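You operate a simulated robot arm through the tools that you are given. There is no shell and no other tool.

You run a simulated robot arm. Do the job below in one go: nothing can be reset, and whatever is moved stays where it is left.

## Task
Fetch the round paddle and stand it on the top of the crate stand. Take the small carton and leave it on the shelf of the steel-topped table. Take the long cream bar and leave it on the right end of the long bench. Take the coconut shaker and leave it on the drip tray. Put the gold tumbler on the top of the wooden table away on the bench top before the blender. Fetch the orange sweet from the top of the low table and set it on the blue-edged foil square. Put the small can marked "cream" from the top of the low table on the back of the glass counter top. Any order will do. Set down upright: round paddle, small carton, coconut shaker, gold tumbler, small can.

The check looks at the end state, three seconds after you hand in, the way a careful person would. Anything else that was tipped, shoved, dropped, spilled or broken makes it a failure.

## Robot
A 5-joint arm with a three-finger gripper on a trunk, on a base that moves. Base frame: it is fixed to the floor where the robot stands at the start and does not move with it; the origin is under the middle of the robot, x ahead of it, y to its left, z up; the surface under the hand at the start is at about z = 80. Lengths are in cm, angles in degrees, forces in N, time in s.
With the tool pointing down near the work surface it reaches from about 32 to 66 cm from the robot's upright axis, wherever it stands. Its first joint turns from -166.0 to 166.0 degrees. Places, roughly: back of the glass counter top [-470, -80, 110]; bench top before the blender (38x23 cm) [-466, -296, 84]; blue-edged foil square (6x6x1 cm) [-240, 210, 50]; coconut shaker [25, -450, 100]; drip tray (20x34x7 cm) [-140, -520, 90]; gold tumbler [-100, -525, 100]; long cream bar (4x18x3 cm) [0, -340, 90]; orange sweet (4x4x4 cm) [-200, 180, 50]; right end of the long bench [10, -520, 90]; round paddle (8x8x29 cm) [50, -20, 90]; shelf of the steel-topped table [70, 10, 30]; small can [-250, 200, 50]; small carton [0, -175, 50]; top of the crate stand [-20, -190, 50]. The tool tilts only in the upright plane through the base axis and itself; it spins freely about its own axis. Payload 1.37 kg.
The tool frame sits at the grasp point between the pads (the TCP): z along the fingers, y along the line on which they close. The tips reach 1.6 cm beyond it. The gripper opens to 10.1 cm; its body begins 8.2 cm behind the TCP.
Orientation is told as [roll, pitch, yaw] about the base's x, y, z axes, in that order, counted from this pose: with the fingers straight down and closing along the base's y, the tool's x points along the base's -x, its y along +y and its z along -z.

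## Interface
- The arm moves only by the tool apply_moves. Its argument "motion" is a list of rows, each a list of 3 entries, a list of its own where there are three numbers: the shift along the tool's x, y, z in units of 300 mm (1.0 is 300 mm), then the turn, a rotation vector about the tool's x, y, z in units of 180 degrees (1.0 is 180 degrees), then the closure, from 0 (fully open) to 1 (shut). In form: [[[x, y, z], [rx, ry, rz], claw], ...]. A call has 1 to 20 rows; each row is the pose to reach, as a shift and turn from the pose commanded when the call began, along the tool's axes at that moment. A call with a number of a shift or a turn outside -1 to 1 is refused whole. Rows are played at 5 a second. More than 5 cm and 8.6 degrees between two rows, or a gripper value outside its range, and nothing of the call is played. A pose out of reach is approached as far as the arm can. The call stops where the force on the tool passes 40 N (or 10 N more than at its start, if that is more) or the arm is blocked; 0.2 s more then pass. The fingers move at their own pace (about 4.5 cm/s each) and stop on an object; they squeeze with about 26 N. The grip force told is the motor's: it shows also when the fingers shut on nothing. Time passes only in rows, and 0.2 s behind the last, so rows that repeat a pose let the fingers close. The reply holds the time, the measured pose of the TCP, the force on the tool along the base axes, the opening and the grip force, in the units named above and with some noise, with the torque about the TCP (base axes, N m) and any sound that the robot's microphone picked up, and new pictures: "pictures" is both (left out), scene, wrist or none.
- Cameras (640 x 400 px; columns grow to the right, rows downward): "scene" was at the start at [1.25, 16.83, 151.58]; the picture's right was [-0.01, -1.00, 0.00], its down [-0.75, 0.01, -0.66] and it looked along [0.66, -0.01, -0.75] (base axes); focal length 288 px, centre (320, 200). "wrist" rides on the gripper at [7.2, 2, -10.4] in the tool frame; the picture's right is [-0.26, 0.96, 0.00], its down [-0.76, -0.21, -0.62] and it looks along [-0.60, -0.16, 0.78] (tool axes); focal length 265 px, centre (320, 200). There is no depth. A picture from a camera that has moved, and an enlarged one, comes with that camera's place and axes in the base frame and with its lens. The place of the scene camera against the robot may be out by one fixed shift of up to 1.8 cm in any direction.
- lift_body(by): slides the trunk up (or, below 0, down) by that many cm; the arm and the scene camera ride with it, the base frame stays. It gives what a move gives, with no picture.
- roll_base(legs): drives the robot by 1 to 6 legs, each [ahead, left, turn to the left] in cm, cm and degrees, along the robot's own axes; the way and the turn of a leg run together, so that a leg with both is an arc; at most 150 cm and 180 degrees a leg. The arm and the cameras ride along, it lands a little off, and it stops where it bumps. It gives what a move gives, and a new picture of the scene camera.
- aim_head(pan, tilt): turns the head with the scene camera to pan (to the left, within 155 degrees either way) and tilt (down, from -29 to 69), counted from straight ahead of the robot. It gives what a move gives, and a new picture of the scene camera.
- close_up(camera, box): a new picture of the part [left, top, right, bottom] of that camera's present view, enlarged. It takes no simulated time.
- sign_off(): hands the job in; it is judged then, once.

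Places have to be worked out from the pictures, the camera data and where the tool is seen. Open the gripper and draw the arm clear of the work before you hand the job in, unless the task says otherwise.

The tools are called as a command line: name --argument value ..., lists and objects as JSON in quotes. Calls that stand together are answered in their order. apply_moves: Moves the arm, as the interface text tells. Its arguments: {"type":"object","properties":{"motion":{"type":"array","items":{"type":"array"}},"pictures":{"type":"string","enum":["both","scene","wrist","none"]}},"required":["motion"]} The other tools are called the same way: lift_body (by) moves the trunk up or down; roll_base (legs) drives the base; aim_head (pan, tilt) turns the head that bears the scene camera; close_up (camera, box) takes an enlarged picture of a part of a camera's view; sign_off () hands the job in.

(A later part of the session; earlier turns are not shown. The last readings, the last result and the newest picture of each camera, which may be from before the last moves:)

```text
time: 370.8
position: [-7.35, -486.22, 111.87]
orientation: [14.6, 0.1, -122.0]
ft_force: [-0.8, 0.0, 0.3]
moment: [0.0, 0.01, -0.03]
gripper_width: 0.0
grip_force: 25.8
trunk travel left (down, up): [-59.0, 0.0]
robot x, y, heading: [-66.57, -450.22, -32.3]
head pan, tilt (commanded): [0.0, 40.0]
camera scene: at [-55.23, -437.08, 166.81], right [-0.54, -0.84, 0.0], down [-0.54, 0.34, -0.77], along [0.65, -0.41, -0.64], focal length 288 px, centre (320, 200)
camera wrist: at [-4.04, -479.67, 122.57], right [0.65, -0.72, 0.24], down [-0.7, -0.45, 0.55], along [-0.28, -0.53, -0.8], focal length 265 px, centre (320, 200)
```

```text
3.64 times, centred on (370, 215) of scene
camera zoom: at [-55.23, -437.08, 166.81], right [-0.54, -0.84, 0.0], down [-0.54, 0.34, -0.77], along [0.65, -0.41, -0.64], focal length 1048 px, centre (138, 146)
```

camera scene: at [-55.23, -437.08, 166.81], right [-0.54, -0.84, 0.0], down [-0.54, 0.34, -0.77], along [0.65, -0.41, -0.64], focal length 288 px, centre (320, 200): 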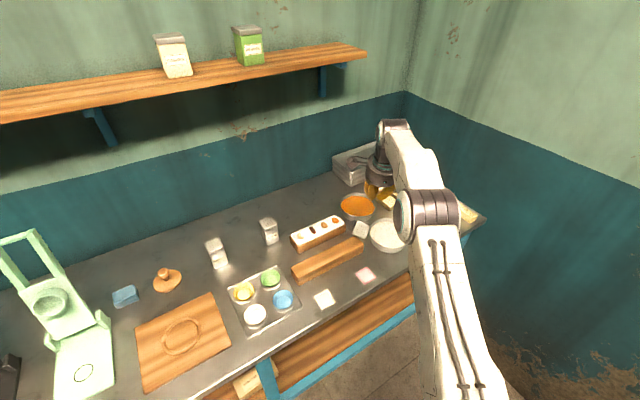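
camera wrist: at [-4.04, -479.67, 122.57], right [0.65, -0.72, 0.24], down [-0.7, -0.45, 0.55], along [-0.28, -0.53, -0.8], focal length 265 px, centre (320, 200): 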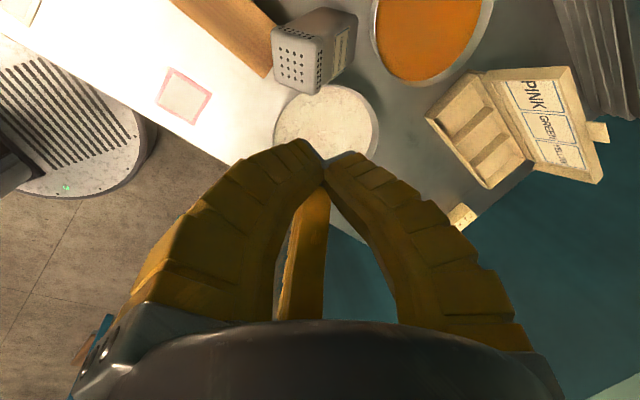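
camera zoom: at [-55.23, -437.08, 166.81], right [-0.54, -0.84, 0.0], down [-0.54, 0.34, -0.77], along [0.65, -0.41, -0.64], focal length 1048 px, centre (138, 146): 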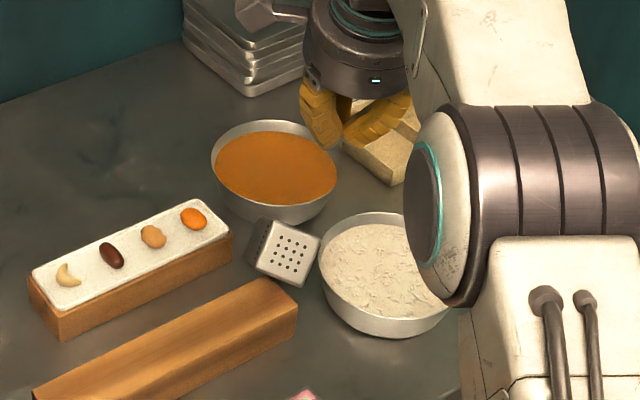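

The coconut shaker leans about 46° (lid at roughly (-3.5, -485.4, 95)) against the wood block, everything else in place. Its axis points almost exactly along my arm's plane, so I can grasp it coaxially with the hand tilted 46°. I move to a hover point back along that axis.

apply_moves --motion '[[[0.015, -0.05, 0.02], [-0.0349, 0.0008, -0.0029], 1], [[0.03, -0.1, 0.06], [-0.0698, 0.0015, -0.0058], 1], [[0.046, -0.15, 0.11], [-0.1046, 0.0023, -0.0087], 1], [[0.061, -0.2, 0.17], [-0.1395, 0.003, -0.0116], 1], [[0.0763, -0.248, 0.242], [-0.1744, 0.0038, -0.0145], 1], [[0.0763, -0.248, 0.242], [-0.1744, 0.0038, -0.0145], 1]]' --pictures "both"

```text
time: 372.2
position: [-10.62, -481.33, 102.73]
orientation: [45.9, -0.2, -119.0]
ft_force: [1.3, -0.5, -0.2]
moment: [0.01, -0.01, 0.02]
gripper_width: 0.01
grip_force: 25.7
trunk travel left (down, up): [-59.0, 0.0]
robot x, y, heading: [-65.9, -450.06, -32.3]
head pan, tilt (commanded): [0.0, 40.0]
camera scene: at [-55.27, -437.06, 166.82], right [-0.54, -0.84, 0.0], down [-0.54, 0.34, -0.77], along [0.65, -0.41, -0.64], focal length 288 px, centre (320, 200)
camera wrist: at [-12.47, -471.96, 111.47], right [0.46, -0.55, 0.69], down [-0.88, -0.37, 0.28], along [0.1, -0.74, -0.66], focal length 265 px, centre (320, 200)
```

scene: 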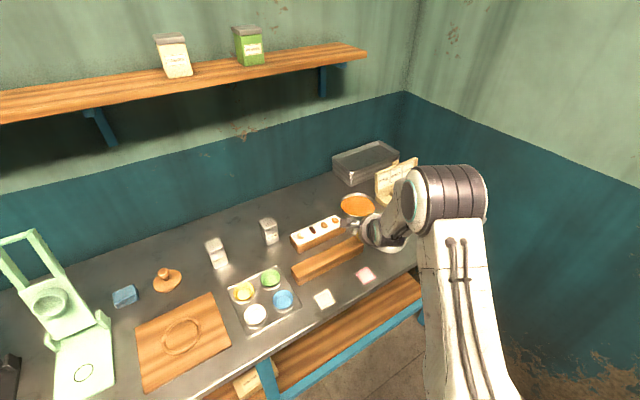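
wrist: 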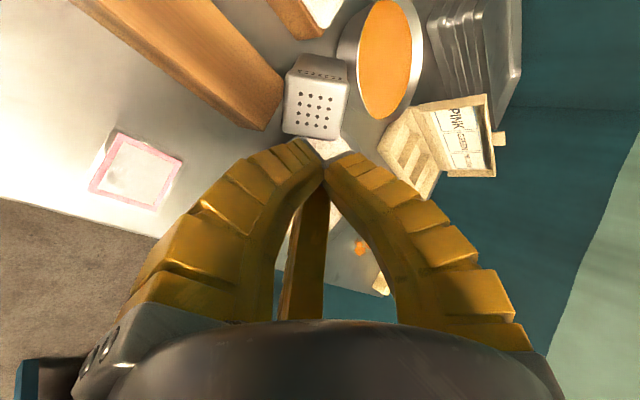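

The lid centre at (-4, -485, 95) lies right on the tool axis. I spin the hand (the long way, because of the spin limit) so that one finger meets a flat face and the lower two stay clear of block and bowl.

apply_moves --motion '[[[0, 0, 0], [0, 0, -0.0451], 0.9], [[0, 0, 0], [0, 0, -0.0903], 0.8], [[0, 0, 0], [0, 0, -0.1354], 0.6], [[0, 0, 0], [0, 0, -0.1806], 0.4], [[0, 0, 0], [0, 0, -0.2257], 0.28], [[0, 0, 0], [0, 0, -0.2708], 0.28], [[0, 0, 0], [0, 0, -0.316], 0.28], [[0, 0, 0], [0, 0, -0.3611], 0.28], [[0, 0, 0], [0, 0, -0.4063], 0.28], [[0, 0, 0], [0, 0, -0.4514], 0.28], [[0, 0, 0], [0, 0, -0.4965], 0.28], [[0, 0, 0], [0, 0, -0.5417], 0.28], [[0, 0, 0], [0, 0, -0.5868], 0.28], [[0, 0, 0], [0, 0, -0.632], 0.28], [[0, 0, 0], [0, 0, -0.6771], 0.28], [[0, 0, 0], [0, 0, -0.7222], 0.28]]' --pictures "none"

apply_moves --motion '[[[0, 0, 0], [0, 0, -0.0464], 0.28], [[0, 0, 0], [0, 0, -0.0929], 0.28], [[0, 0, 0], [0, 0, -0.1393], 0.28], [[0, 0, 0], [0, 0, -0.1857], 0.28], [[0, 0, 0], [0, 0, -0.2321], 0.28], [[0, 0, 0], [0, 0, -0.2786], 0.28], [[0, 0, 0], [0, 0, -0.325], 0.28], [[0, 0, 0], [0, 0, -0.3714], 0.28], [[0, 0, 0], [0, 0, -0.4179], 0.28], [[0, 0, 0], [0, 0, -0.4643], 0.28], [[0, 0, 0], [0, 0, -0.5107], 0.28], [[0, 0, 0], [0, 0, -0.5571], 0.28], [[0, 0, 0], [0, 0, -0.6036], 0.28], [[0, 0, 0], [0, 0, -0.65], 0.28], [[0, 0, 0], [0, 0, -0.65], 0.28]]' --pictures "wrist"

close_up --camera "wrist" --box '[180, 0, 480, 240]'

```text
time: 375.6
position: [-10.7, -481.29, 102.73]
orientation: [-33.8, -33.2, 21.6]
ft_force: [0.0, 0.3, -0.2]
moment: [-0.01, -0.01, 0.02]
gripper_width: 7.55
grip_force: 2.3
trunk travel left (down, up): [-59.0, 0.0]
robot x, y, heading: [-66.23, -449.79, -32.7]
head pan, tilt (commanded): [0.0, 40.0]
```

```text
time: 378.8
position: [-10.53, -481.43, 102.78]
orientation: [-21.7, 41.6, 119.8]
ft_force: [0.0, 0.0, 1.1]
moment: [-0.01, 0.02, -0.01]
gripper_width: 7.52
grip_force: 1.8
trunk travel left (down, up): [-59.0, 0.0]
robot x, y, heading: [-66.3, -450.01, -32.5]
head pan, tilt (commanded): [0.0, 40.0]
camera wrist: at [-15.75, -483.68, 114.37], right [-0.76, -0.48, -0.44], down [-0.53, 0.85, -0.01], along [0.38, 0.22, -0.9], focal length 265 px, centre (320, 200)
```

wrist: 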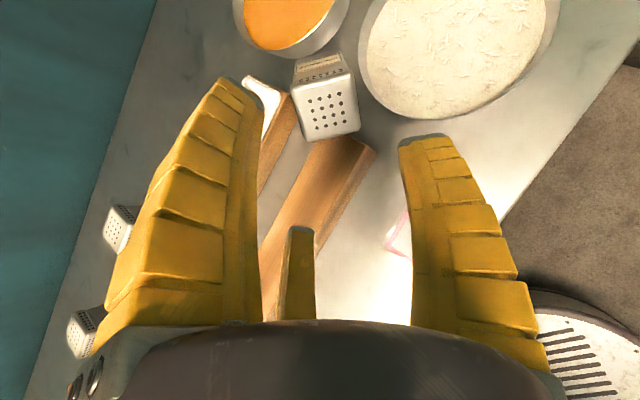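

```text
1.67 times, centred on (330, 120) of wrist
camera zoom: at [-15.75, -483.68, 114.37], right [-0.76, -0.48, -0.44], down [-0.53, 0.85, -0.01], along [0.38, 0.22, -0.9], focal length 442 px, centre (303, 333)
```

zoom: 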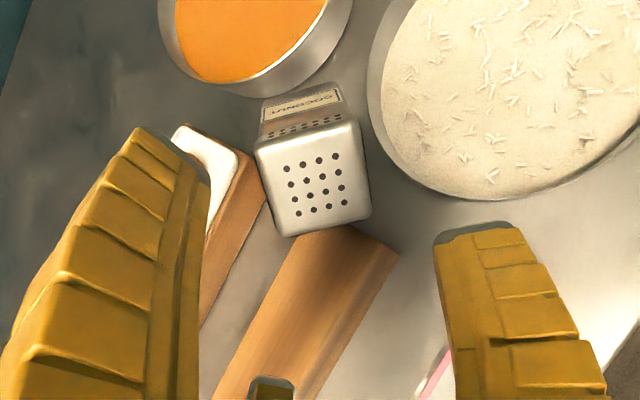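

Perfect view from above: in the tool frame the lid is centred at (-0.1, 0.7) with faces aligned. I advance along the tool axis in two stages.

apply_moves --motion '[[[0, 0.002, 0.08], [0, 0, 0], 0.28], [[0, 0.002, 0.16], [0, 0, 0], 0.28], [[0, 0.002, 0.24], [0, 0, 0], 0.28], [[0, 0.002, 0.24], [0, 0, 0], 0.28]]' --pictures "wrist"

close_up --camera "wrist" --box '[180, 0, 480, 240]'

```text
time: 379.8
position: [-5.9, -483.98, 97.81]
orientation: [-21.6, 41.5, 119.7]
ft_force: [0.2, 0.6, 1.7]
moment: [0.05, 0.0, -0.02]
gripper_width: 7.56
grip_force: 2.4
trunk travel left (down, up): [-59.0, 0.0]
robot x, y, heading: [-66.69, -449.74, -32.3]
head pan, tilt (commanded): [0.0, 40.0]
camera wrist: at [-11.25, -486.32, 109.4], right [-0.76, -0.48, -0.44], down [-0.53, 0.85, -0.01], along [0.38, 0.22, -0.9], focal length 265 px, centre (320, 200)
```

wrist: 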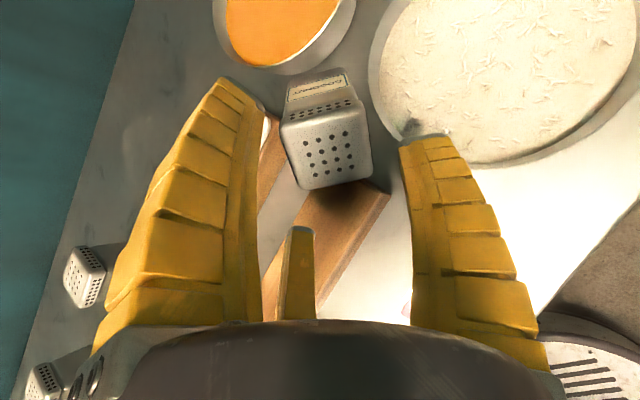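

```text
1.67 times, centred on (330, 120) of wrist
camera zoom: at [-11.25, -486.32, 109.4], right [-0.76, -0.48, -0.44], down [-0.53, 0.85, -0.01], along [0.38, 0.22, -0.9], focal length 442 px, centre (303, 333)
```

zoom: 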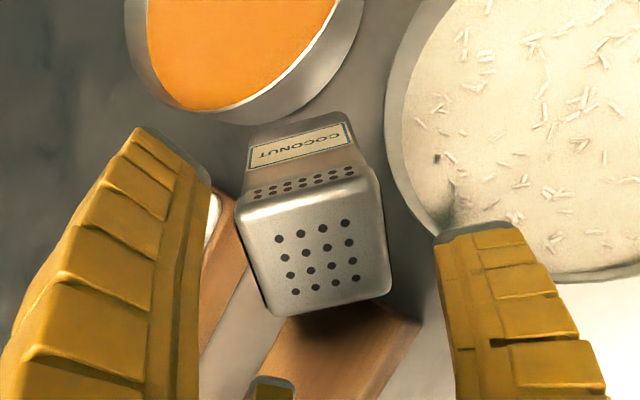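

Clearances: finger above the bowl rim (z 91.5) by about 0.9 cm and above the block by 0.4 cm. I advance the last 4 cm slowly.

apply_moves --motion '[[[-0.005, 0, 0.04], [0, 0, 0], 0.28], [[-0.01, 0, 0.08], [0, 0, 0], 0.28], [[-0.01, 0, 0.11], [0, 0, 0], 0.28], [[-0.01, 0, 0.133], [0, 0, 0], 0.28], [[-0.01, 0, 0.133], [0, 0, 0], 0.28]]' --pictures "wrist"

close_up --camera "scene" --box '[300, 160, 440, 290]'

```text
time: 381.0
position: [-3.7, -485.3, 94.63]
orientation: [-21.8, 41.5, 119.6]
ft_force: [0.0, 0.4, 0.1]
moment: [0.03, -0.02, 0.04]
gripper_width: 7.53
grip_force: 2.0
trunk travel left (down, up): [-59.0, 0.0]
robot x, y, heading: [-65.96, -450.03, -32.1]
head pan, tilt (commanded): [0.0, 40.0]
camera wrist: at [-8.97, -487.58, 106.3], right [-0.76, -0.48, -0.44], down [-0.53, 0.85, -0.01], along [0.38, 0.22, -0.9], focal length 265 px, centre (320, 200)
```

wrist: 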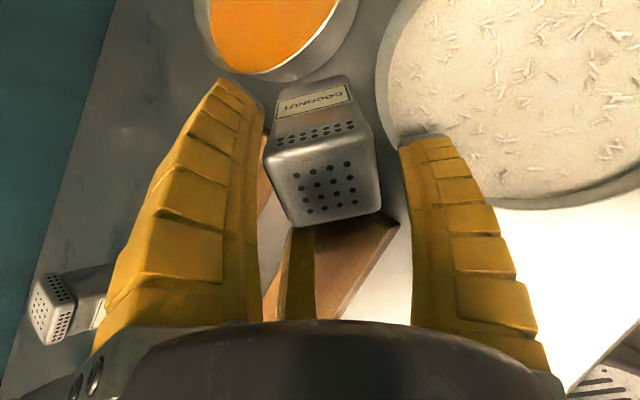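

```text
3.08 times, centred on (370, 225) of scene
camera zoom: at [-55.25, -437.07, 166.82], right [-0.54, -0.84, 0.0], down [-0.54, 0.34, -0.77], along [0.65, -0.41, -0.64], focal length 887 px, centre (166, 123)
```

zoom: 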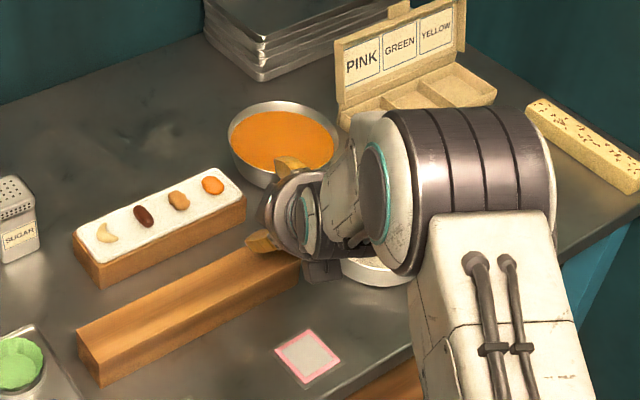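

The lid is centred between the three fingers, no contact. I close on it.

apply_moves --motion '[[[0, 0, 0], [0, 0, 0], 0.35], [[0, 0, 0], [0, 0, 0], 0.42], [[0, 0, 0], [0, 0, 0], 0.6], [[0, 0, 0], [0, 0, 0], 1], [[0, 0, 0], [0, 0, 0], 1], [[0, 0, 0], [0, 0, 0], 1], [[0, 0, 0], [0, 0, 0], 1]]' --pictures "wrist"

```text
time: 382.6
position: [-3.73, -485.31, 94.69]
orientation: [-21.8, 41.6, 119.6]
ft_force: [-0.7, -0.4, 1.0]
moment: [-0.13, 0.03, -0.04]
gripper_width: 5.88
grip_force: 25.7
trunk travel left (down, up): [-59.0, 0.0]
robot x, y, heading: [-65.94, -450.13, -32.5]
head pan, tilt (commanded): [0.0, 40.0]
camera wrist: at [-8.99, -487.58, 106.37], right [-0.76, -0.48, -0.44], down [-0.53, 0.85, -0.01], along [0.38, 0.22, -0.9], focal length 265 px, centre (320, 200)
```

wrist: 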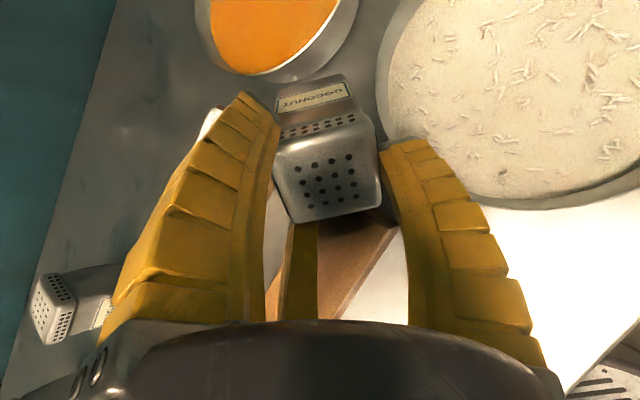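

Grip width 5.9 with 25.7 N. I lift straight up in world direction, slowly.

apply_moves --motion '[[[0.011, -0.0046, -0.0116], [0, 0, 0], 1], [[0.0221, -0.0092, -0.0232], [0, 0, 0], 1], [[0.0442, -0.0184, -0.0464], [0, 0, 0], 1], [[0.0663, -0.0276, -0.0696], [0, 0, 0], 1], [[0.0884, -0.0368, -0.0928], [0, 0, 0], 1], [[0.0884, -0.0368, -0.0928], [0, 0, 0], 1]]' --pictures "both"

close_up --camera "scene" --box '[300, 140, 440, 290]'

```text
time: 384.0
position: [-3.82, -485.27, 98.86]
orientation: [-21.6, 41.6, 119.6]
ft_force: [0.2, -0.2, -1.4]
moment: [0.03, 0.06, 0.0]
gripper_width: 5.83
grip_force: 26.1
trunk travel left (down, up): [-59.0, 0.0]
robot x, y, heading: [-66.18, -449.45, -32.2]
head pan, tilt (commanded): [0.0, 40.0]
camera scene: at [-55.21, -437.09, 166.81], right [-0.54, -0.84, 0.0], down [-0.54, 0.34, -0.77], along [0.65, -0.41, -0.64], focal length 288 px, centre (320, 200)
camera wrist: at [-9.0, -487.53, 110.33], right [-0.76, -0.48, -0.44], down [-0.53, 0.85, -0.01], along [0.38, 0.22, -0.9], focal length 265 px, centre (320, 200)
```

scene: 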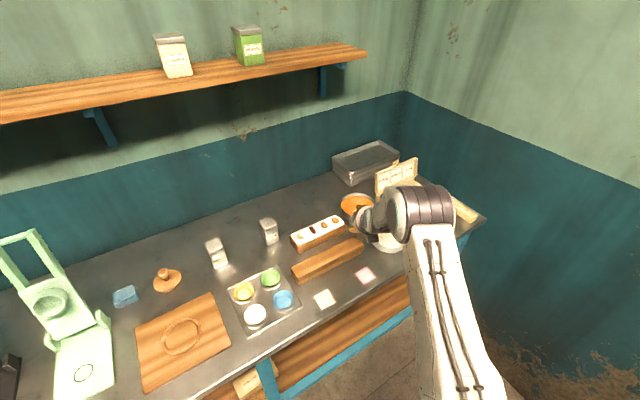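
wrist: 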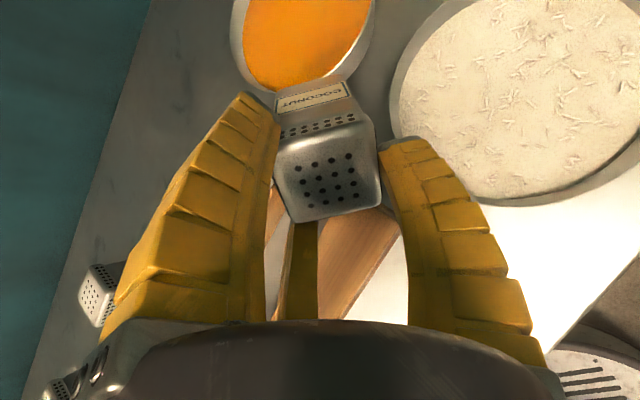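

```text
2.67 times, centred on (370, 215) of scene
camera zoom: at [-55.21, -437.09, 166.81], right [-0.54, -0.84, 0.0], down [-0.54, 0.34, -0.77], along [0.65, -0.41, -0.64], focal length 768 px, centre (187, 160)
```

zoom: 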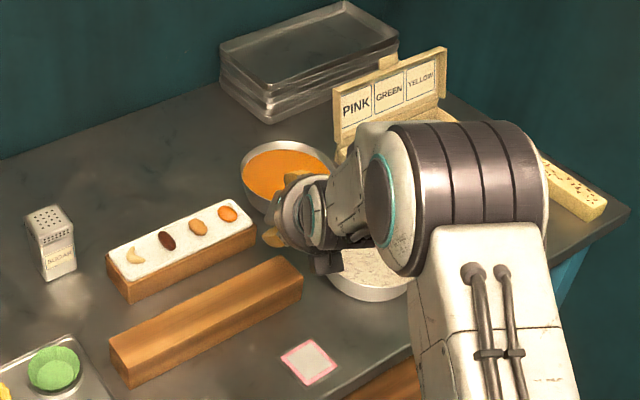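

The shaker is back in the hand, and everything on the bench is in its original place. I raise another 14 cm, one step at a time, and verify before driving.

apply_moves --motion '[[[0.0884, -0.0368, -0.0928], [0, 0, 0], 1], [[0.1768, -0.0736, -0.1856], [0, 0, 0], 1], [[0.2652, -0.1104, -0.2784], [0, 0, 0], 1], [[0.3094, -0.1288, -0.3248], [0, 0, 0], 1], [[0.3094, -0.1288, -0.3248], [0, 0, 0], 1]]' --pictures "both"

```text
time: 385.2
position: [-3.8, -485.19, 112.85]
orientation: [-21.7, 41.5, 119.7]
ft_force: [0.4, 0.7, -1.0]
moment: [0.02, 0.02, 0.04]
gripper_width: 5.81
grip_force: 26.0
trunk travel left (down, up): [-59.0, 0.0]
robot x, y, heading: [-66.15, -449.72, -32.8]
head pan, tilt (commanded): [0.0, 40.0]
camera scene: at [-55.22, -437.09, 166.81], right [-0.54, -0.84, 0.0], down [-0.54, 0.34, -0.77], along [0.65, -0.41, -0.64], focal length 288 px, centre (320, 200)
camera wrist: at [-9.05, -487.5, 124.44], right [-0.76, -0.48, -0.44], down [-0.53, 0.85, -0.01], along [0.38, 0.22, -0.9], focal length 265 px, centre (320, 200)
```

scene: 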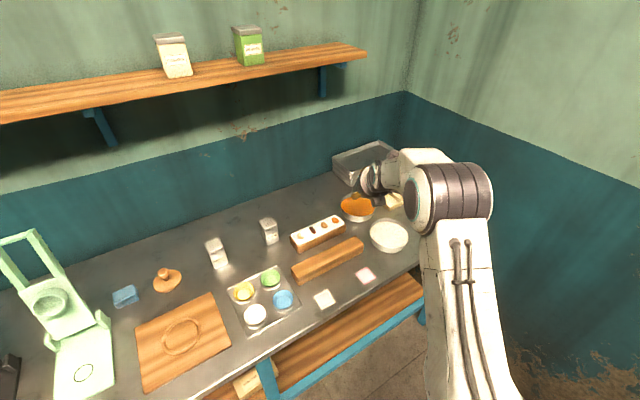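
wrist: 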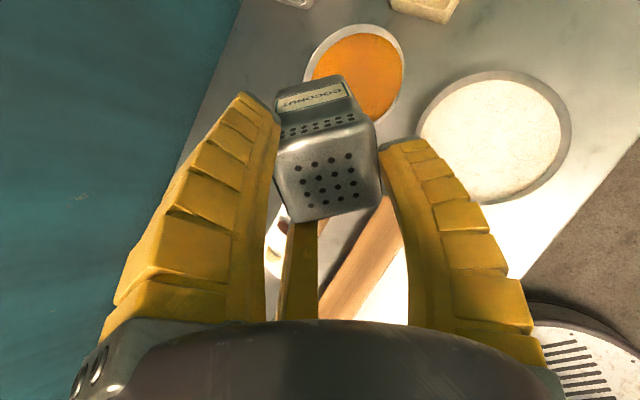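

All bench items match their earlier places. I now bring the hand back to vertical (so the shaker hangs upright) while drawing it back toward the robot.

apply_moves --motion '[[[-0.067, 0.027, -0.075], [-0.0123, -0.0294, 0], 1], [[-0.134, 0.054, -0.15], [-0.0247, -0.0589, 0], 1], [[-0.202, 0.081, -0.225], [-0.037, -0.0883, 0], 1], [[-0.269, 0.108, -0.3], [-0.0493, -0.1177, 0], 1], [[-0.336, 0.136, -0.375], [-0.0616, -0.1471, 0], 1], [[-0.403, 0.163, -0.45], [-0.074, -0.1766, 0], 1], [[-0.471, 0.19, -0.525], [-0.0863, -0.206, 0], 1], [[-0.538, 0.217, -0.6], [-0.0986, -0.2354, 0], 1], [[-0.538, 0.217, -0.6], [-0.0986, -0.2354, 0], 1]]' --pictures "both"

```text
time: 387.2
position: [-25.18, -472.48, 112.88]
orientation: [0.0, 0.0, 127.6]
ft_force: [-0.6, 0.0, -1.5]
moment: [-0.02, 0.0, 0.0]
gripper_width: 5.82
grip_force: 25.8
trunk travel left (down, up): [-59.0, 0.0]
robot x, y, heading: [-66.05, -449.41, -32.5]
head pan, tilt (commanded): [0.0, 40.0]
camera scene: at [-55.22, -437.08, 166.81], right [-0.54, -0.84, 0.0], down [-0.54, 0.34, -0.77], along [0.65, -0.41, -0.64], focal length 288 px, centre (320, 200)
camera wrist: at [-22.38, -479.37, 123.45], right [-0.93, -0.38, 0.0], down [-0.3, 0.73, 0.62], along [-0.24, 0.57, -0.78], focal length 265 px, centre (320, 200)
```

scene: 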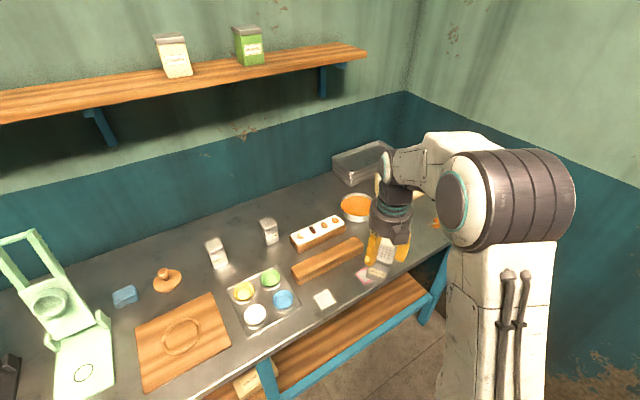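
wrist: 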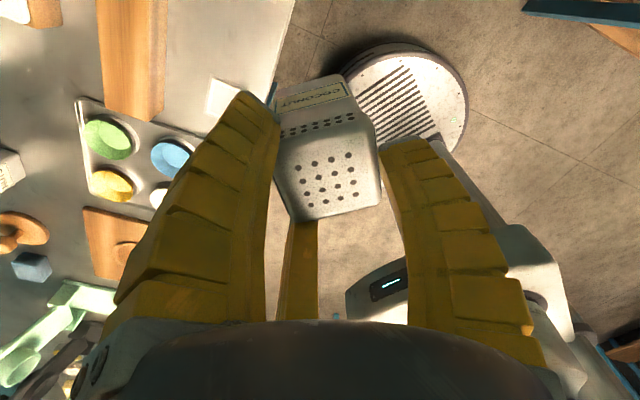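

close_up --camera "scene" --box '[340, 170, 440, 300]'

```text
3.08 times, centred on (390, 235) of scene
camera zoom: at [-55.22, -437.08, 166.81], right [-0.54, -0.84, 0.0], down [-0.54, 0.34, -0.77], along [0.65, -0.41, -0.64], focal length 887 px, centre (105, 92)
```

zoom: 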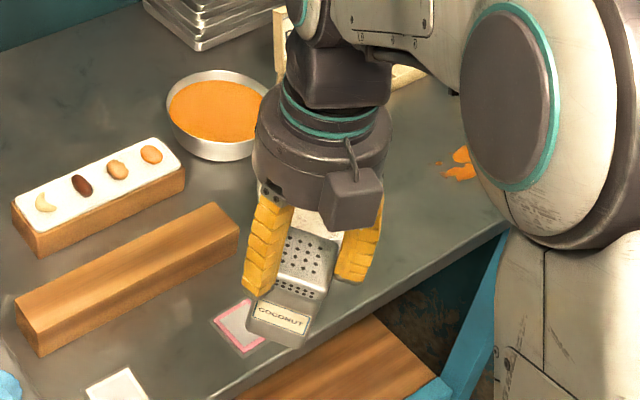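

The shaker hangs within about 8° of vertical, leaning toward the hand's -y side. I spin the hand back the long way to the forward configuration so a small forward tilt can later make it exactly upright.

apply_moves --motion '[[[0, 0, 0], [0, 0, 0.0451], 1], [[0, 0, 0], [0, 0, 0.0903], 1], [[0, 0, 0], [0, 0, 0.1354], 1], [[0, 0, 0], [0, 0, 0.1806], 1], [[0, 0, 0], [0, 0, 0.2257], 1], [[0, 0, 0], [0, 0, 0.2708], 1], [[0, 0, 0], [0, 0, 0.316], 1], [[0, 0, 0], [0, 0, 0.3611], 1], [[0, 0, 0], [0, 0, 0.4063], 1], [[0, 0, 0], [0, 0, 0.4514], 1], [[0, 0, 0], [0, 0, 0.4965], 1], [[0, 0, 0], [0, 0, 0.5417], 1], [[0, 0, 0], [0, 0, 0.5868], 1], [[0, 0, 0], [0, 0, 0.632], 1], [[0, 0, 0], [0, 0, 0.6771], 1], [[0, 0, 0], [0, 0, 0.7222], 1]]' --pictures "none"

apply_moves --motion '[[[0, 0, 0], [0, 0, 0.0464], 1], [[0, 0, 0], [0, 0, 0.0929], 1], [[0, 0, 0], [0, 0, 0.1393], 1], [[0, 0, 0], [0, 0, 0.1857], 1], [[0, 0, 0], [0, 0, 0.2321], 1], [[0, 0, 0], [0, 0, 0.2786], 1], [[0, 0, 0], [0, 0, 0.325], 1], [[0, 0, 0], [0, 0, 0.3714], 1], [[0, 0, 0], [0, 0, 0.4179], 1], [[0, 0, 0], [0, 0, 0.4643], 1], [[0, 0, 0], [0, 0, 0.5107], 1], [[0, 0, 0], [0, 0, 0.5571], 1], [[0, 0, 0], [0, 0, 0.6036], 1], [[0, 0, 0], [0, 0, 0.65], 1], [[0, 0, 0], [0, 0, 0.65], 1]]' --pictures "both"

close_up --camera "scene" --box '[340, 170, 440, 300]'

```text
time: 390.6
position: [-25.25, -472.43, 112.81]
orientation: [0.0, 0.0, -2.5]
ft_force: [0.3, -0.3, -1.8]
moment: [-0.04, 0.02, 0.01]
gripper_width: 5.82
grip_force: 25.6
trunk travel left (down, up): [-59.0, 0.0]
robot x, y, heading: [-66.44, -449.94, -32.5]
head pan, tilt (commanded): [0.0, 40.0]
```

```text
time: 393.8
position: [-25.34, -472.36, 112.68]
orientation: [-0.1, 0.1, -119.5]
ft_force: [0.2, 0.6, -1.4]
moment: [0.04, 0.02, 0.0]
gripper_width: 5.78
grip_force: 26.6
trunk travel left (down, up): [-59.0, 0.0]
robot x, y, heading: [-66.3, -450.29, -32.3]
head pan, tilt (commanded): [0.0, 40.0]
camera scene: at [-55.23, -437.07, 166.81], right [-0.54, -0.84, 0.0], down [-0.54, 0.34, -0.77], along [0.65, -0.41, -0.64], focal length 288 px, centre (320, 200)
camera wrist: at [-20.07, -467.08, 123.29], right [0.71, -0.7, 0.0], down [-0.55, -0.56, 0.62], along [-0.44, -0.44, -0.78], focal length 265 px, centre (320, 200)
```

scene: 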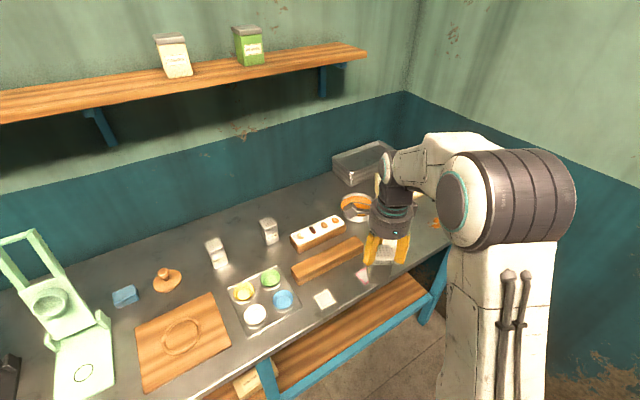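
wrist: 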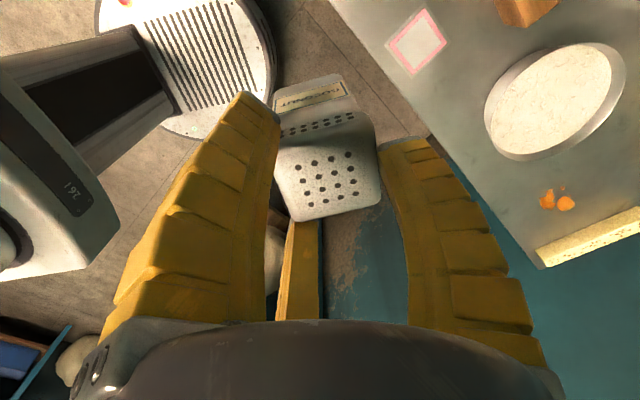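

```text
3.08 times, centred on (390, 235) of scene
camera zoom: at [-55.23, -437.07, 166.81], right [-0.54, -0.84, 0.0], down [-0.54, 0.34, -0.77], along [0.65, -0.41, -0.64], focal length 887 px, centre (105, 92)
```

zoom: 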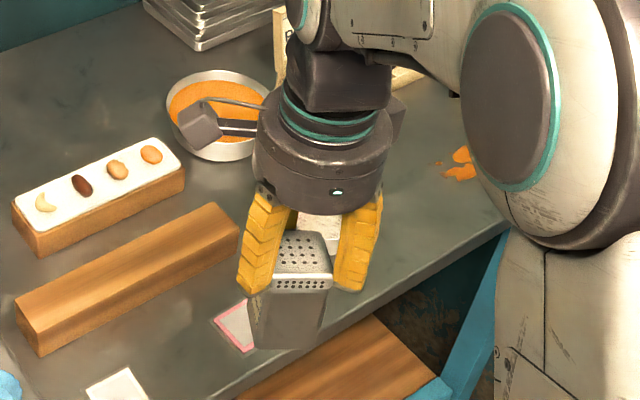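

The shaker hangs nearly vertical. I now turn the base right to face the wooden table (arm high and retracted), and check.

roll_base --legs '[[0, 0, -57.6]]'

```text
time: 396.8
position: [-64.41, -496.47, 112.79]
orientation: [0.0, 0.0, -178.4]
ft_force: [0.2, 0.3, -0.3]
moment: [0.0, 0.01, 0.0]
gripper_width: 5.71
grip_force: 25.5
trunk travel left (down, up): [-59.0, 0.0]
robot x, y, heading: [-66.0, -449.79, -91.4]
head pan, tilt (commanded): [0.0, 40.0]
camera scene: at [-49.28, -453.48, 166.82], right [-1.0, 0.02, 0.0], down [0.01, 0.64, -0.77], along [-0.02, -0.77, -0.64], focal length 288 px, centre (320, 200)
```

scene: 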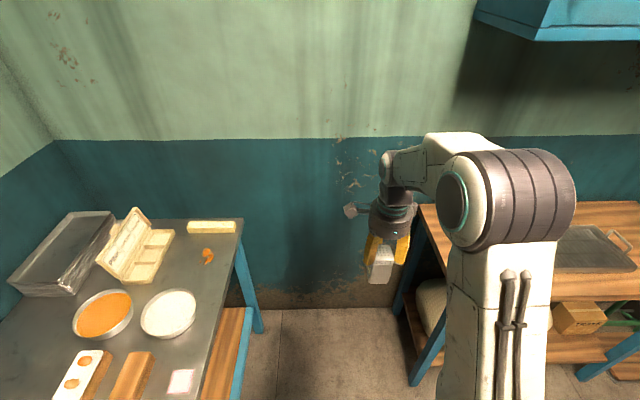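

roll_base --legs '[[0, -62, 1.4]]'

close_up --camera "scene" --box '[150, 150, 640, 400]'

```text
time: 400.2
position: [-123.92, -495.55, 112.65]
orientation: [0.0, 0.0, -177.4]
ft_force: [-0.1, 0.2, -0.2]
moment: [0.02, 0.0, -0.03]
gripper_width: 5.76
grip_force: 25.5
trunk travel left (down, up): [-59.0, 0.0]
robot x, y, heading: [-126.39, -449.08, -90.7]
head pan, tilt (commanded): [0.0, 40.0]
camera scene: at [-109.48, -452.28, 166.82], right [-1.0, 0.01, 0.0], down [0.0, 0.64, -0.77], along [0.0, -0.77, -0.64], focal length 288 px, centre (320, 200)
```

scene: 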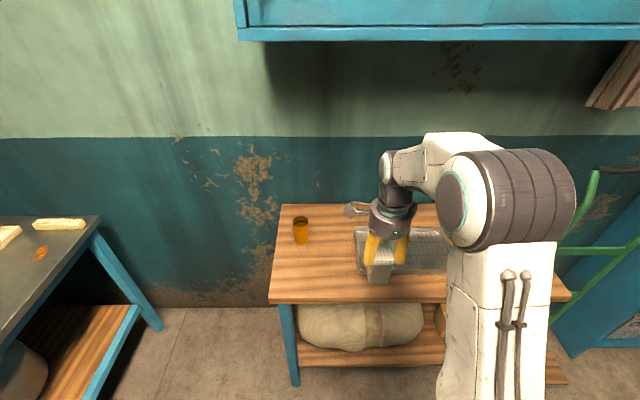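

```text
1.31 times, centred on (395, 275) of scene
camera zoom: at [-109.48, -452.28, 166.82], right [-1.0, 0.01, 0.0], down [0.0, 0.64, -0.77], along [0.0, -0.77, -0.64], focal length 376 px, centre (222, 102)
```

zoom: 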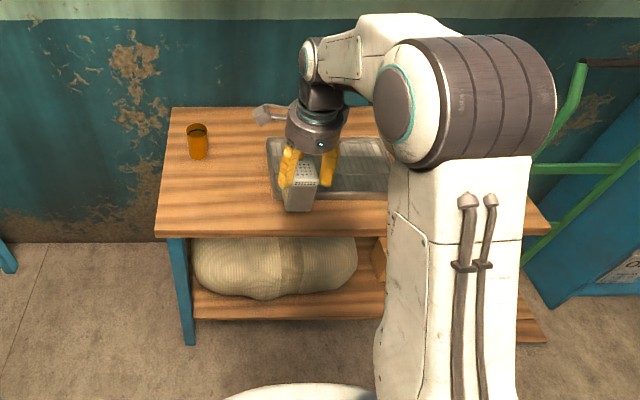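

The tray spans about x -122.5…-156.5, y -511…-531. I shift 15 cm right and 15 cm ahead so its centre is straight in front and within reach.

roll_base --legs '[[0, -14, 0], [15, 0, 0]]'

close_up --camera "wrist" --box '[0, 0, 640, 400]'

```text
time: 402.5
position: [-138.01, -510.28, 112.67]
orientation: [-0.2, 0.0, -177.4]
ft_force: [0.2, -0.6, -0.7]
moment: [0.01, -0.02, 0.0]
gripper_width: 5.73
grip_force: 25.9
trunk travel left (down, up): [-59.0, 0.0]
robot x, y, heading: [-140.22, -463.77, -90.6]
head pan, tilt (commanded): [0.0, 40.0]
camera scene: at [-123.63, -467.04, 166.81], right [-1.0, 0.01, 0.0], down [0.0, 0.64, -0.77], along [-0.01, -0.77, -0.64], focal length 288 px, centre (320, 200)
```

scene: 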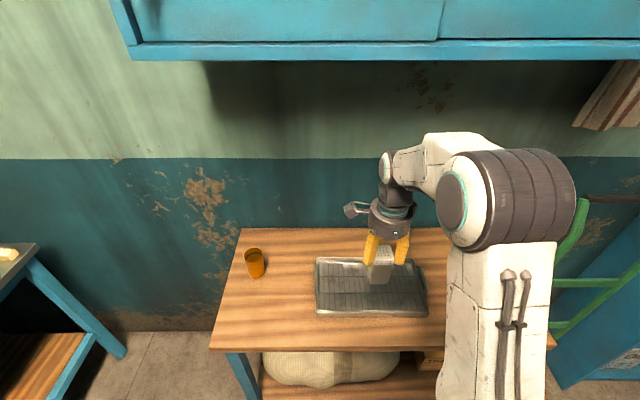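

```text
1.00 times, centred on (320, 200) of wrist (not enlarged: the box is as wide or as high as the picture)
camera zoom: at [-130.79, -511.9, 123.23], right [-0.22, -0.98, 0.0], down [-0.76, 0.17, 0.62], along [-0.61, 0.14, -0.78], focal length 265 px, centre (320, 200)
```

zoom: 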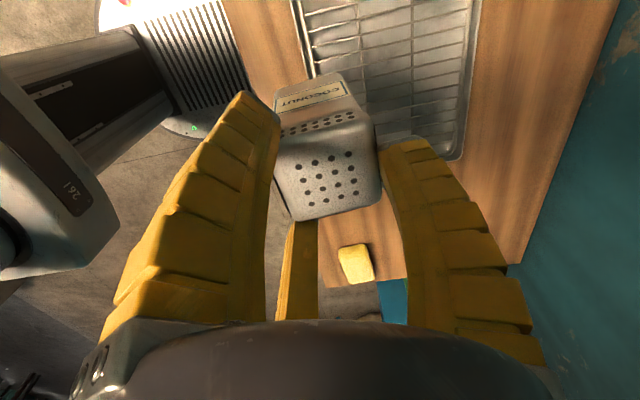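

close_up --camera "scene" --box '[220, 200, 450, 360]'

close_up --camera "wrist" --box '[240, 0, 500, 200]'

```text
2.50 times, centred on (335, 280) of scene
camera zoom: at [-123.63, -467.04, 166.81], right [-1.0, 0.01, 0.0], down [0.0, 0.64, -0.77], along [-0.01, -0.77, -0.64], focal length 720 px, centre (282, 0)
```

zoom: 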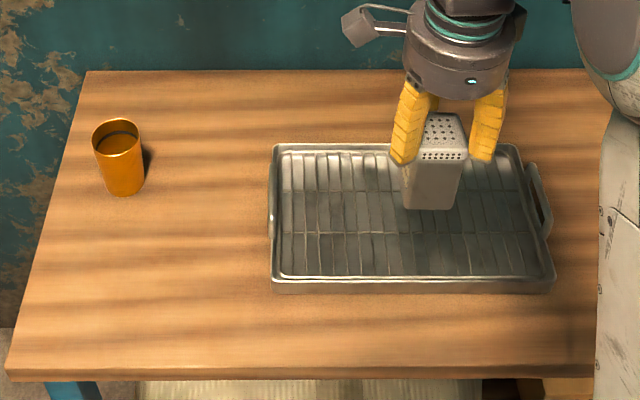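

```text
2.00 times, centred on (370, 100) of wrist
camera zoom: at [-130.79, -511.9, 123.23], right [-0.22, -0.98, 0.0], down [-0.76, 0.17, 0.62], along [-0.61, 0.14, -0.78], focal length 531 px, centre (220, 400)
```

zoom: 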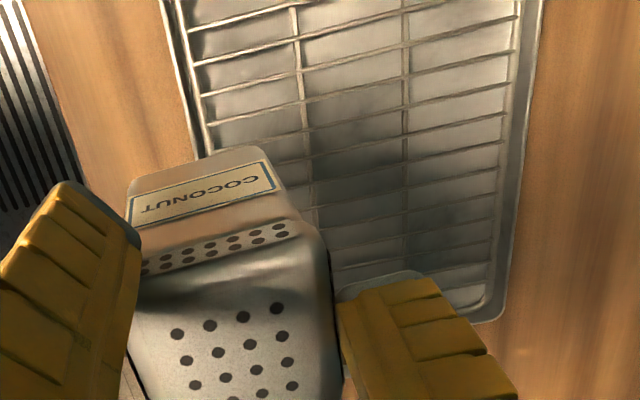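

The tray is a shallow steel tray with a wire grid, clear apart from its end handles. I move over its middle with a 7° tilt to make the shaker vertical, then lower to just above the grid.

apply_moves --motion '[[[-0.022, 0.107, 0], [-0.013, 0, 0], 1], [[-0.044, 0.214, 0], [-0.026, 0, 0], 1], [[-0.065, 0.321, 0], [-0.0389, 0, 0], 1], [[-0.065, 0.321, 0.13], [-0.0389, 0, 0], 1], [[-0.065, 0.321, 0.26], [-0.0389, 0, 0], 1], [[-0.065, 0.321, 0.4], [-0.0389, 0, 0], 1], [[-0.065, 0.321, 0.4], [-0.0389, 0, 0], 1]]' --pictures "both"

close_up --camera "scene" --box '[290, 200, 450, 340]'

```text
time: 404.1
position: [-139.54, -519.91, 100.61]
orientation: [7.0, -0.2, -177.4]
ft_force: [0.2, -0.8, -0.1]
moment: [0.02, 0.01, 0.03]
gripper_width: 5.74
grip_force: 25.5
trunk travel left (down, up): [-59.0, 0.0]
robot x, y, heading: [-140.63, -463.45, -90.2]
head pan, tilt (commanded): [0.0, 40.0]
camera scene: at [-123.63, -466.85, 166.82], right [-1.0, 0.01, 0.0], down [0.0, 0.64, -0.77], along [-0.01, -0.77, -0.64], focal length 288 px, centre (320, 200)
camera wrist: at [-132.39, -520.17, 111.28], right [-0.22, -0.97, 0.12], down [-0.77, 0.25, 0.59], along [-0.6, 0.04, -0.8], focal length 265 px, centre (320, 200)
```

scene: 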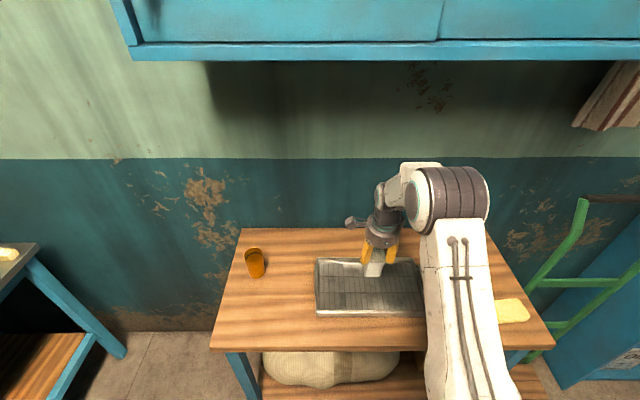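
wrist: 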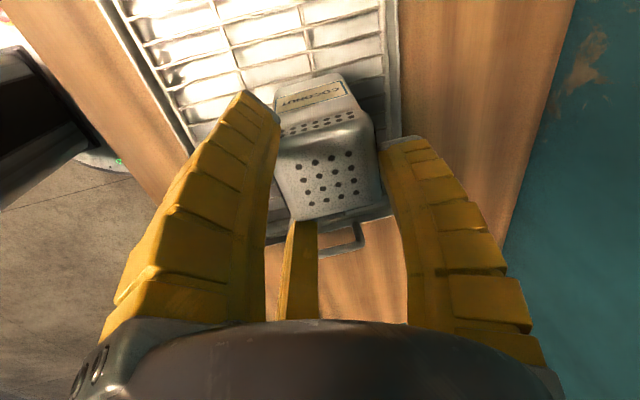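

```text
2.86 times, centred on (370, 270) of scene
camera zoom: at [-123.63, -466.85, 166.82], right [-1.0, 0.01, 0.0], down [0.0, 0.64, -0.77], along [-0.01, -0.77, -0.64], focal length 823 px, centre (177, 0)
```

zoom: 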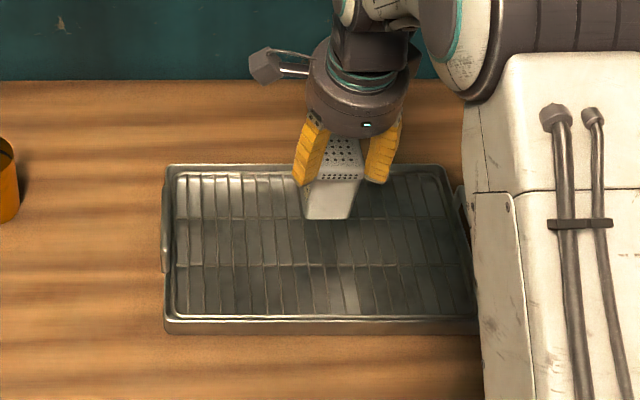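

The shaker looks upright above the middle of the tray. I lower it slowly until contact.

apply_moves --motion '[[[0, -0.0041, 0.0331], [0, 0, 0], 1], [[0, -0.0081, 0.0662], [0, 0, 0], 1], [[0, -0.0122, 0.0993], [0, 0, 0], 1]]' --pictures "none"

apply_moves --motion '[[[0, -0.0016, 0.0132], [0, 0, 0], 1], [[0, -0.0024, 0.0199], [0, 0, 0], 1]]' --pictures "none"

apply_moves --motion '[[[0, -0.0016, 0.0132], [0, 0, 0], 1], [[0, -0.0024, 0.0199], [0, 0, 0], 1]]' --pictures "none"

```text
time: 404.9
position: [-139.63, -519.99, 97.73]
orientation: [7.0, -0.3, -177.3]
ft_force: [0.4, -0.2, -0.1]
moment: [0.0, -0.03, 0.04]
gripper_width: 5.73
grip_force: 26.2
trunk travel left (down, up): [-59.0, 0.0]
robot x, y, heading: [-140.66, -464.02, -90.3]
head pan, tilt (commanded): [0.0, 40.0]
```

```text
time: 405.5
position: [-139.62, -519.84, 97.04]
orientation: [7.0, -0.2, -177.4]
ft_force: [-0.5, 0.8, 5.0]
moment: [0.21, 0.19, -0.01]
gripper_width: 5.74
grip_force: 25.9
trunk travel left (down, up): [-59.0, 0.0]
robot x, y, heading: [-140.7, -463.31, -90.3]
head pan, tilt (commanded): [0.0, 40.0]
```

```text
time: 406.1
position: [-139.48, -519.84, 96.63]
orientation: [7.2, -0.2, -177.3]
ft_force: [6.7, 2.0, 18.0]
moment: [0.54, -0.16, -0.18]
gripper_width: 5.97
grip_force: 25.9
trunk travel left (down, up): [-59.0, 0.0]
robot x, y, heading: [-140.73, -463.45, -90.1]
head pan, tilt (commanded): [0.0, 40.0]
```

Contact (18 N). I look at how the shaker sits before opening.

close_up --camera "scene" --box '[310, 210, 430, 320]'

close_up --camera "wrist" --box '[200, 20, 460, 240]'

```text
3.64 times, centred on (370, 265) of scene
camera zoom: at [-123.52, -466.61, 166.82], right [-1.0, 0.01, 0.0], down [0.0, 0.64, -0.77], along [-0.01, -0.77, -0.64], focal length 1048 px, centre (138, -36)
```

zoom: 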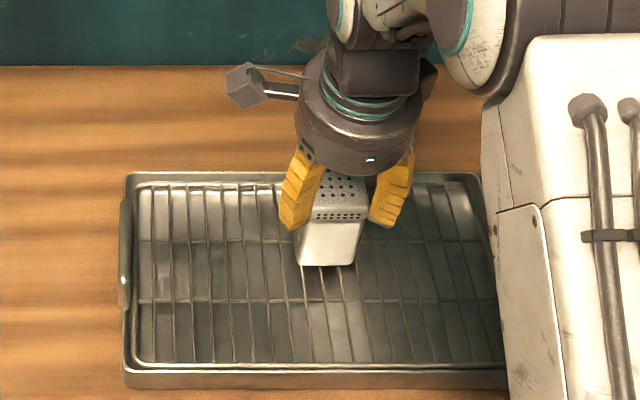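

```text
1.82 times, centred on (330, 130) of wrist
camera zoom: at [-132.21, -520.08, 107.33], right [-0.22, -0.97, 0.12], down [-0.77, 0.25, 0.59], along [-0.6, 0.04, -0.8], focal length 483 px, centre (302, 327)
```

zoom: 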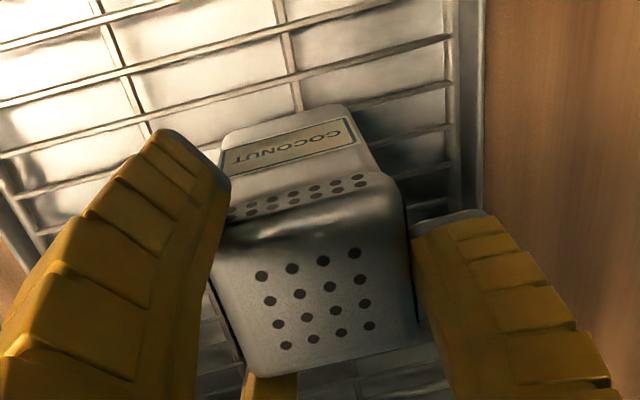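

apply_moves --motion '[[[0, 0.001, -0.008], [0, 0, 0], 0.9], [[0, 0.001, -0.008], [0, 0, 0], 0.38], [[0, 0.001, -0.008], [0, 0, 0], 0.34], [[0, 0.001, -0.008], [0, 0, 0], 0.28], [[0, 0.001, -0.008], [0, 0, 0], 0.2], [[0, 0.001, -0.008], [0, 0, 0], 0.15], [[0, 0.001, -0.008], [0, 0, 0], 0.15], [[0, 0.001, -0.008], [0, 0, 0], 0.15]]' --pictures "both"

close_up --camera "scene" --box '[310, 210, 430, 320]'

```text
time: 407.9
position: [-139.6, -520.06, 96.69]
orientation: [7.0, -0.2, -177.5]
ft_force: [0.3, -0.8, 0.3]
moment: [-0.01, 0.0, 0.0]
gripper_width: 8.74
grip_force: 1.9
trunk travel left (down, up): [-59.0, 0.0]
robot x, y, heading: [-140.6, -463.66, -90.3]
head pan, tilt (commanded): [0.0, 40.0]
camera scene: at [-123.63, -466.87, 166.82], right [-1.0, 0.01, 0.0], down [0.0, 0.64, -0.77], along [-0.01, -0.77, -0.64], focal length 288 px, centre (320, 200)
camera wrist: at [-132.31, -520.25, 107.42], right [-0.22, -0.97, 0.12], down [-0.77, 0.25, 0.59], along [-0.6, 0.04, -0.8], focal length 265 px, centre (320, 200)
```

scene: 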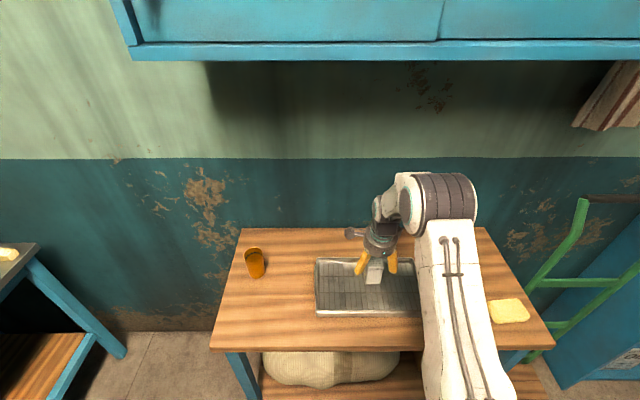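
wrist: 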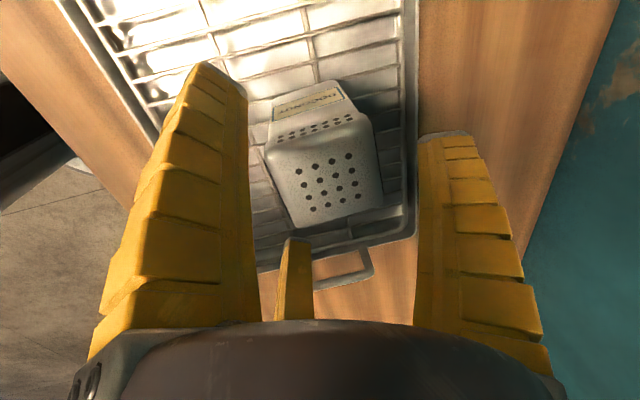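

```text
3.64 times, centred on (370, 265) of scene
camera zoom: at [-123.63, -466.87, 166.82], right [-1.0, 0.01, 0.0], down [0.0, 0.64, -0.77], along [-0.01, -0.77, -0.64], focal length 1048 px, centre (138, -36)
```

zoom: 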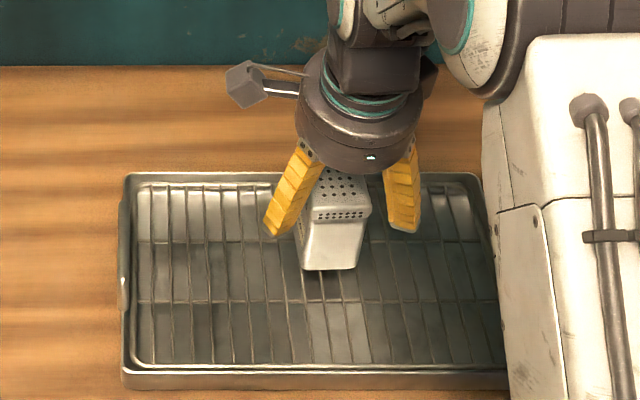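

The shaker stands upright on the drip tray. I rise straight up and verify.

apply_moves --motion '[[[0, 0.008, -0.066], [0, 0, 0], 0.12], [[0, 0.024, -0.198], [0, 0, 0], 0.08], [[0, 0.04, -0.33], [0, 0, 0], 0], [[0, 0.056, -0.46], [0, 0, 0], 0], [[0, 0.065, -0.53], [0, 0, 0], 0], [[0, 0.065, -0.53], [0, 0, 0], 0]]' --pictures "both"

close_up --camera "scene" --box '[220, 200, 450, 360]'

```text
time: 409.3
position: [-139.58, -520.06, 112.79]
orientation: [7.0, -0.2, -177.4]
ft_force: [-0.3, -0.1, 0.0]
moment: [0.01, 0.0, 0.02]
gripper_width: 10.06
grip_force: 0.0
trunk travel left (down, up): [-59.0, 0.0]
robot x, y, heading: [-140.57, -463.55, -90.1]
head pan, tilt (commanded): [0.0, 40.0]
camera scene: at [-123.63, -466.88, 166.81], right [-1.0, 0.01, 0.0], down [0.0, 0.64, -0.77], along [-0.01, -0.77, -0.64], focal length 288 px, centre (320, 200)
camera wrist: at [-132.27, -520.36, 123.54], right [-0.22, -0.97, 0.12], down [-0.77, 0.25, 0.59], along [-0.6, 0.04, -0.8], focal length 265 px, centre (320, 200)
```

scene: 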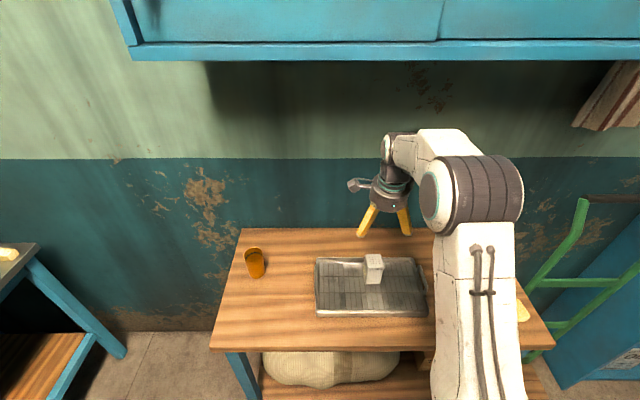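
wrist: 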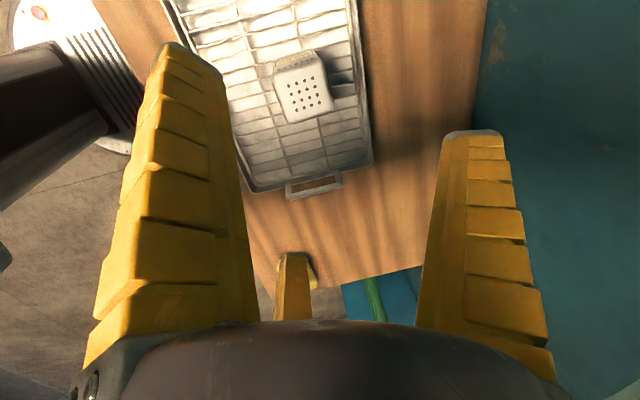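

```text
2.50 times, centred on (335, 280) of scene
camera zoom: at [-123.63, -466.88, 166.81], right [-1.0, 0.01, 0.0], down [0.0, 0.64, -0.77], along [-0.01, -0.77, -0.64], focal length 720 px, centre (282, 0)
```

zoom: 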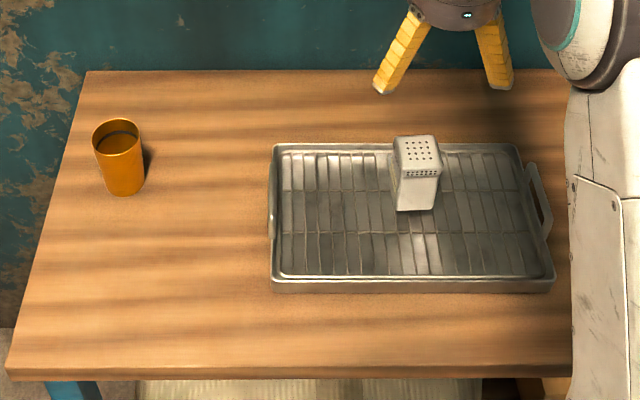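

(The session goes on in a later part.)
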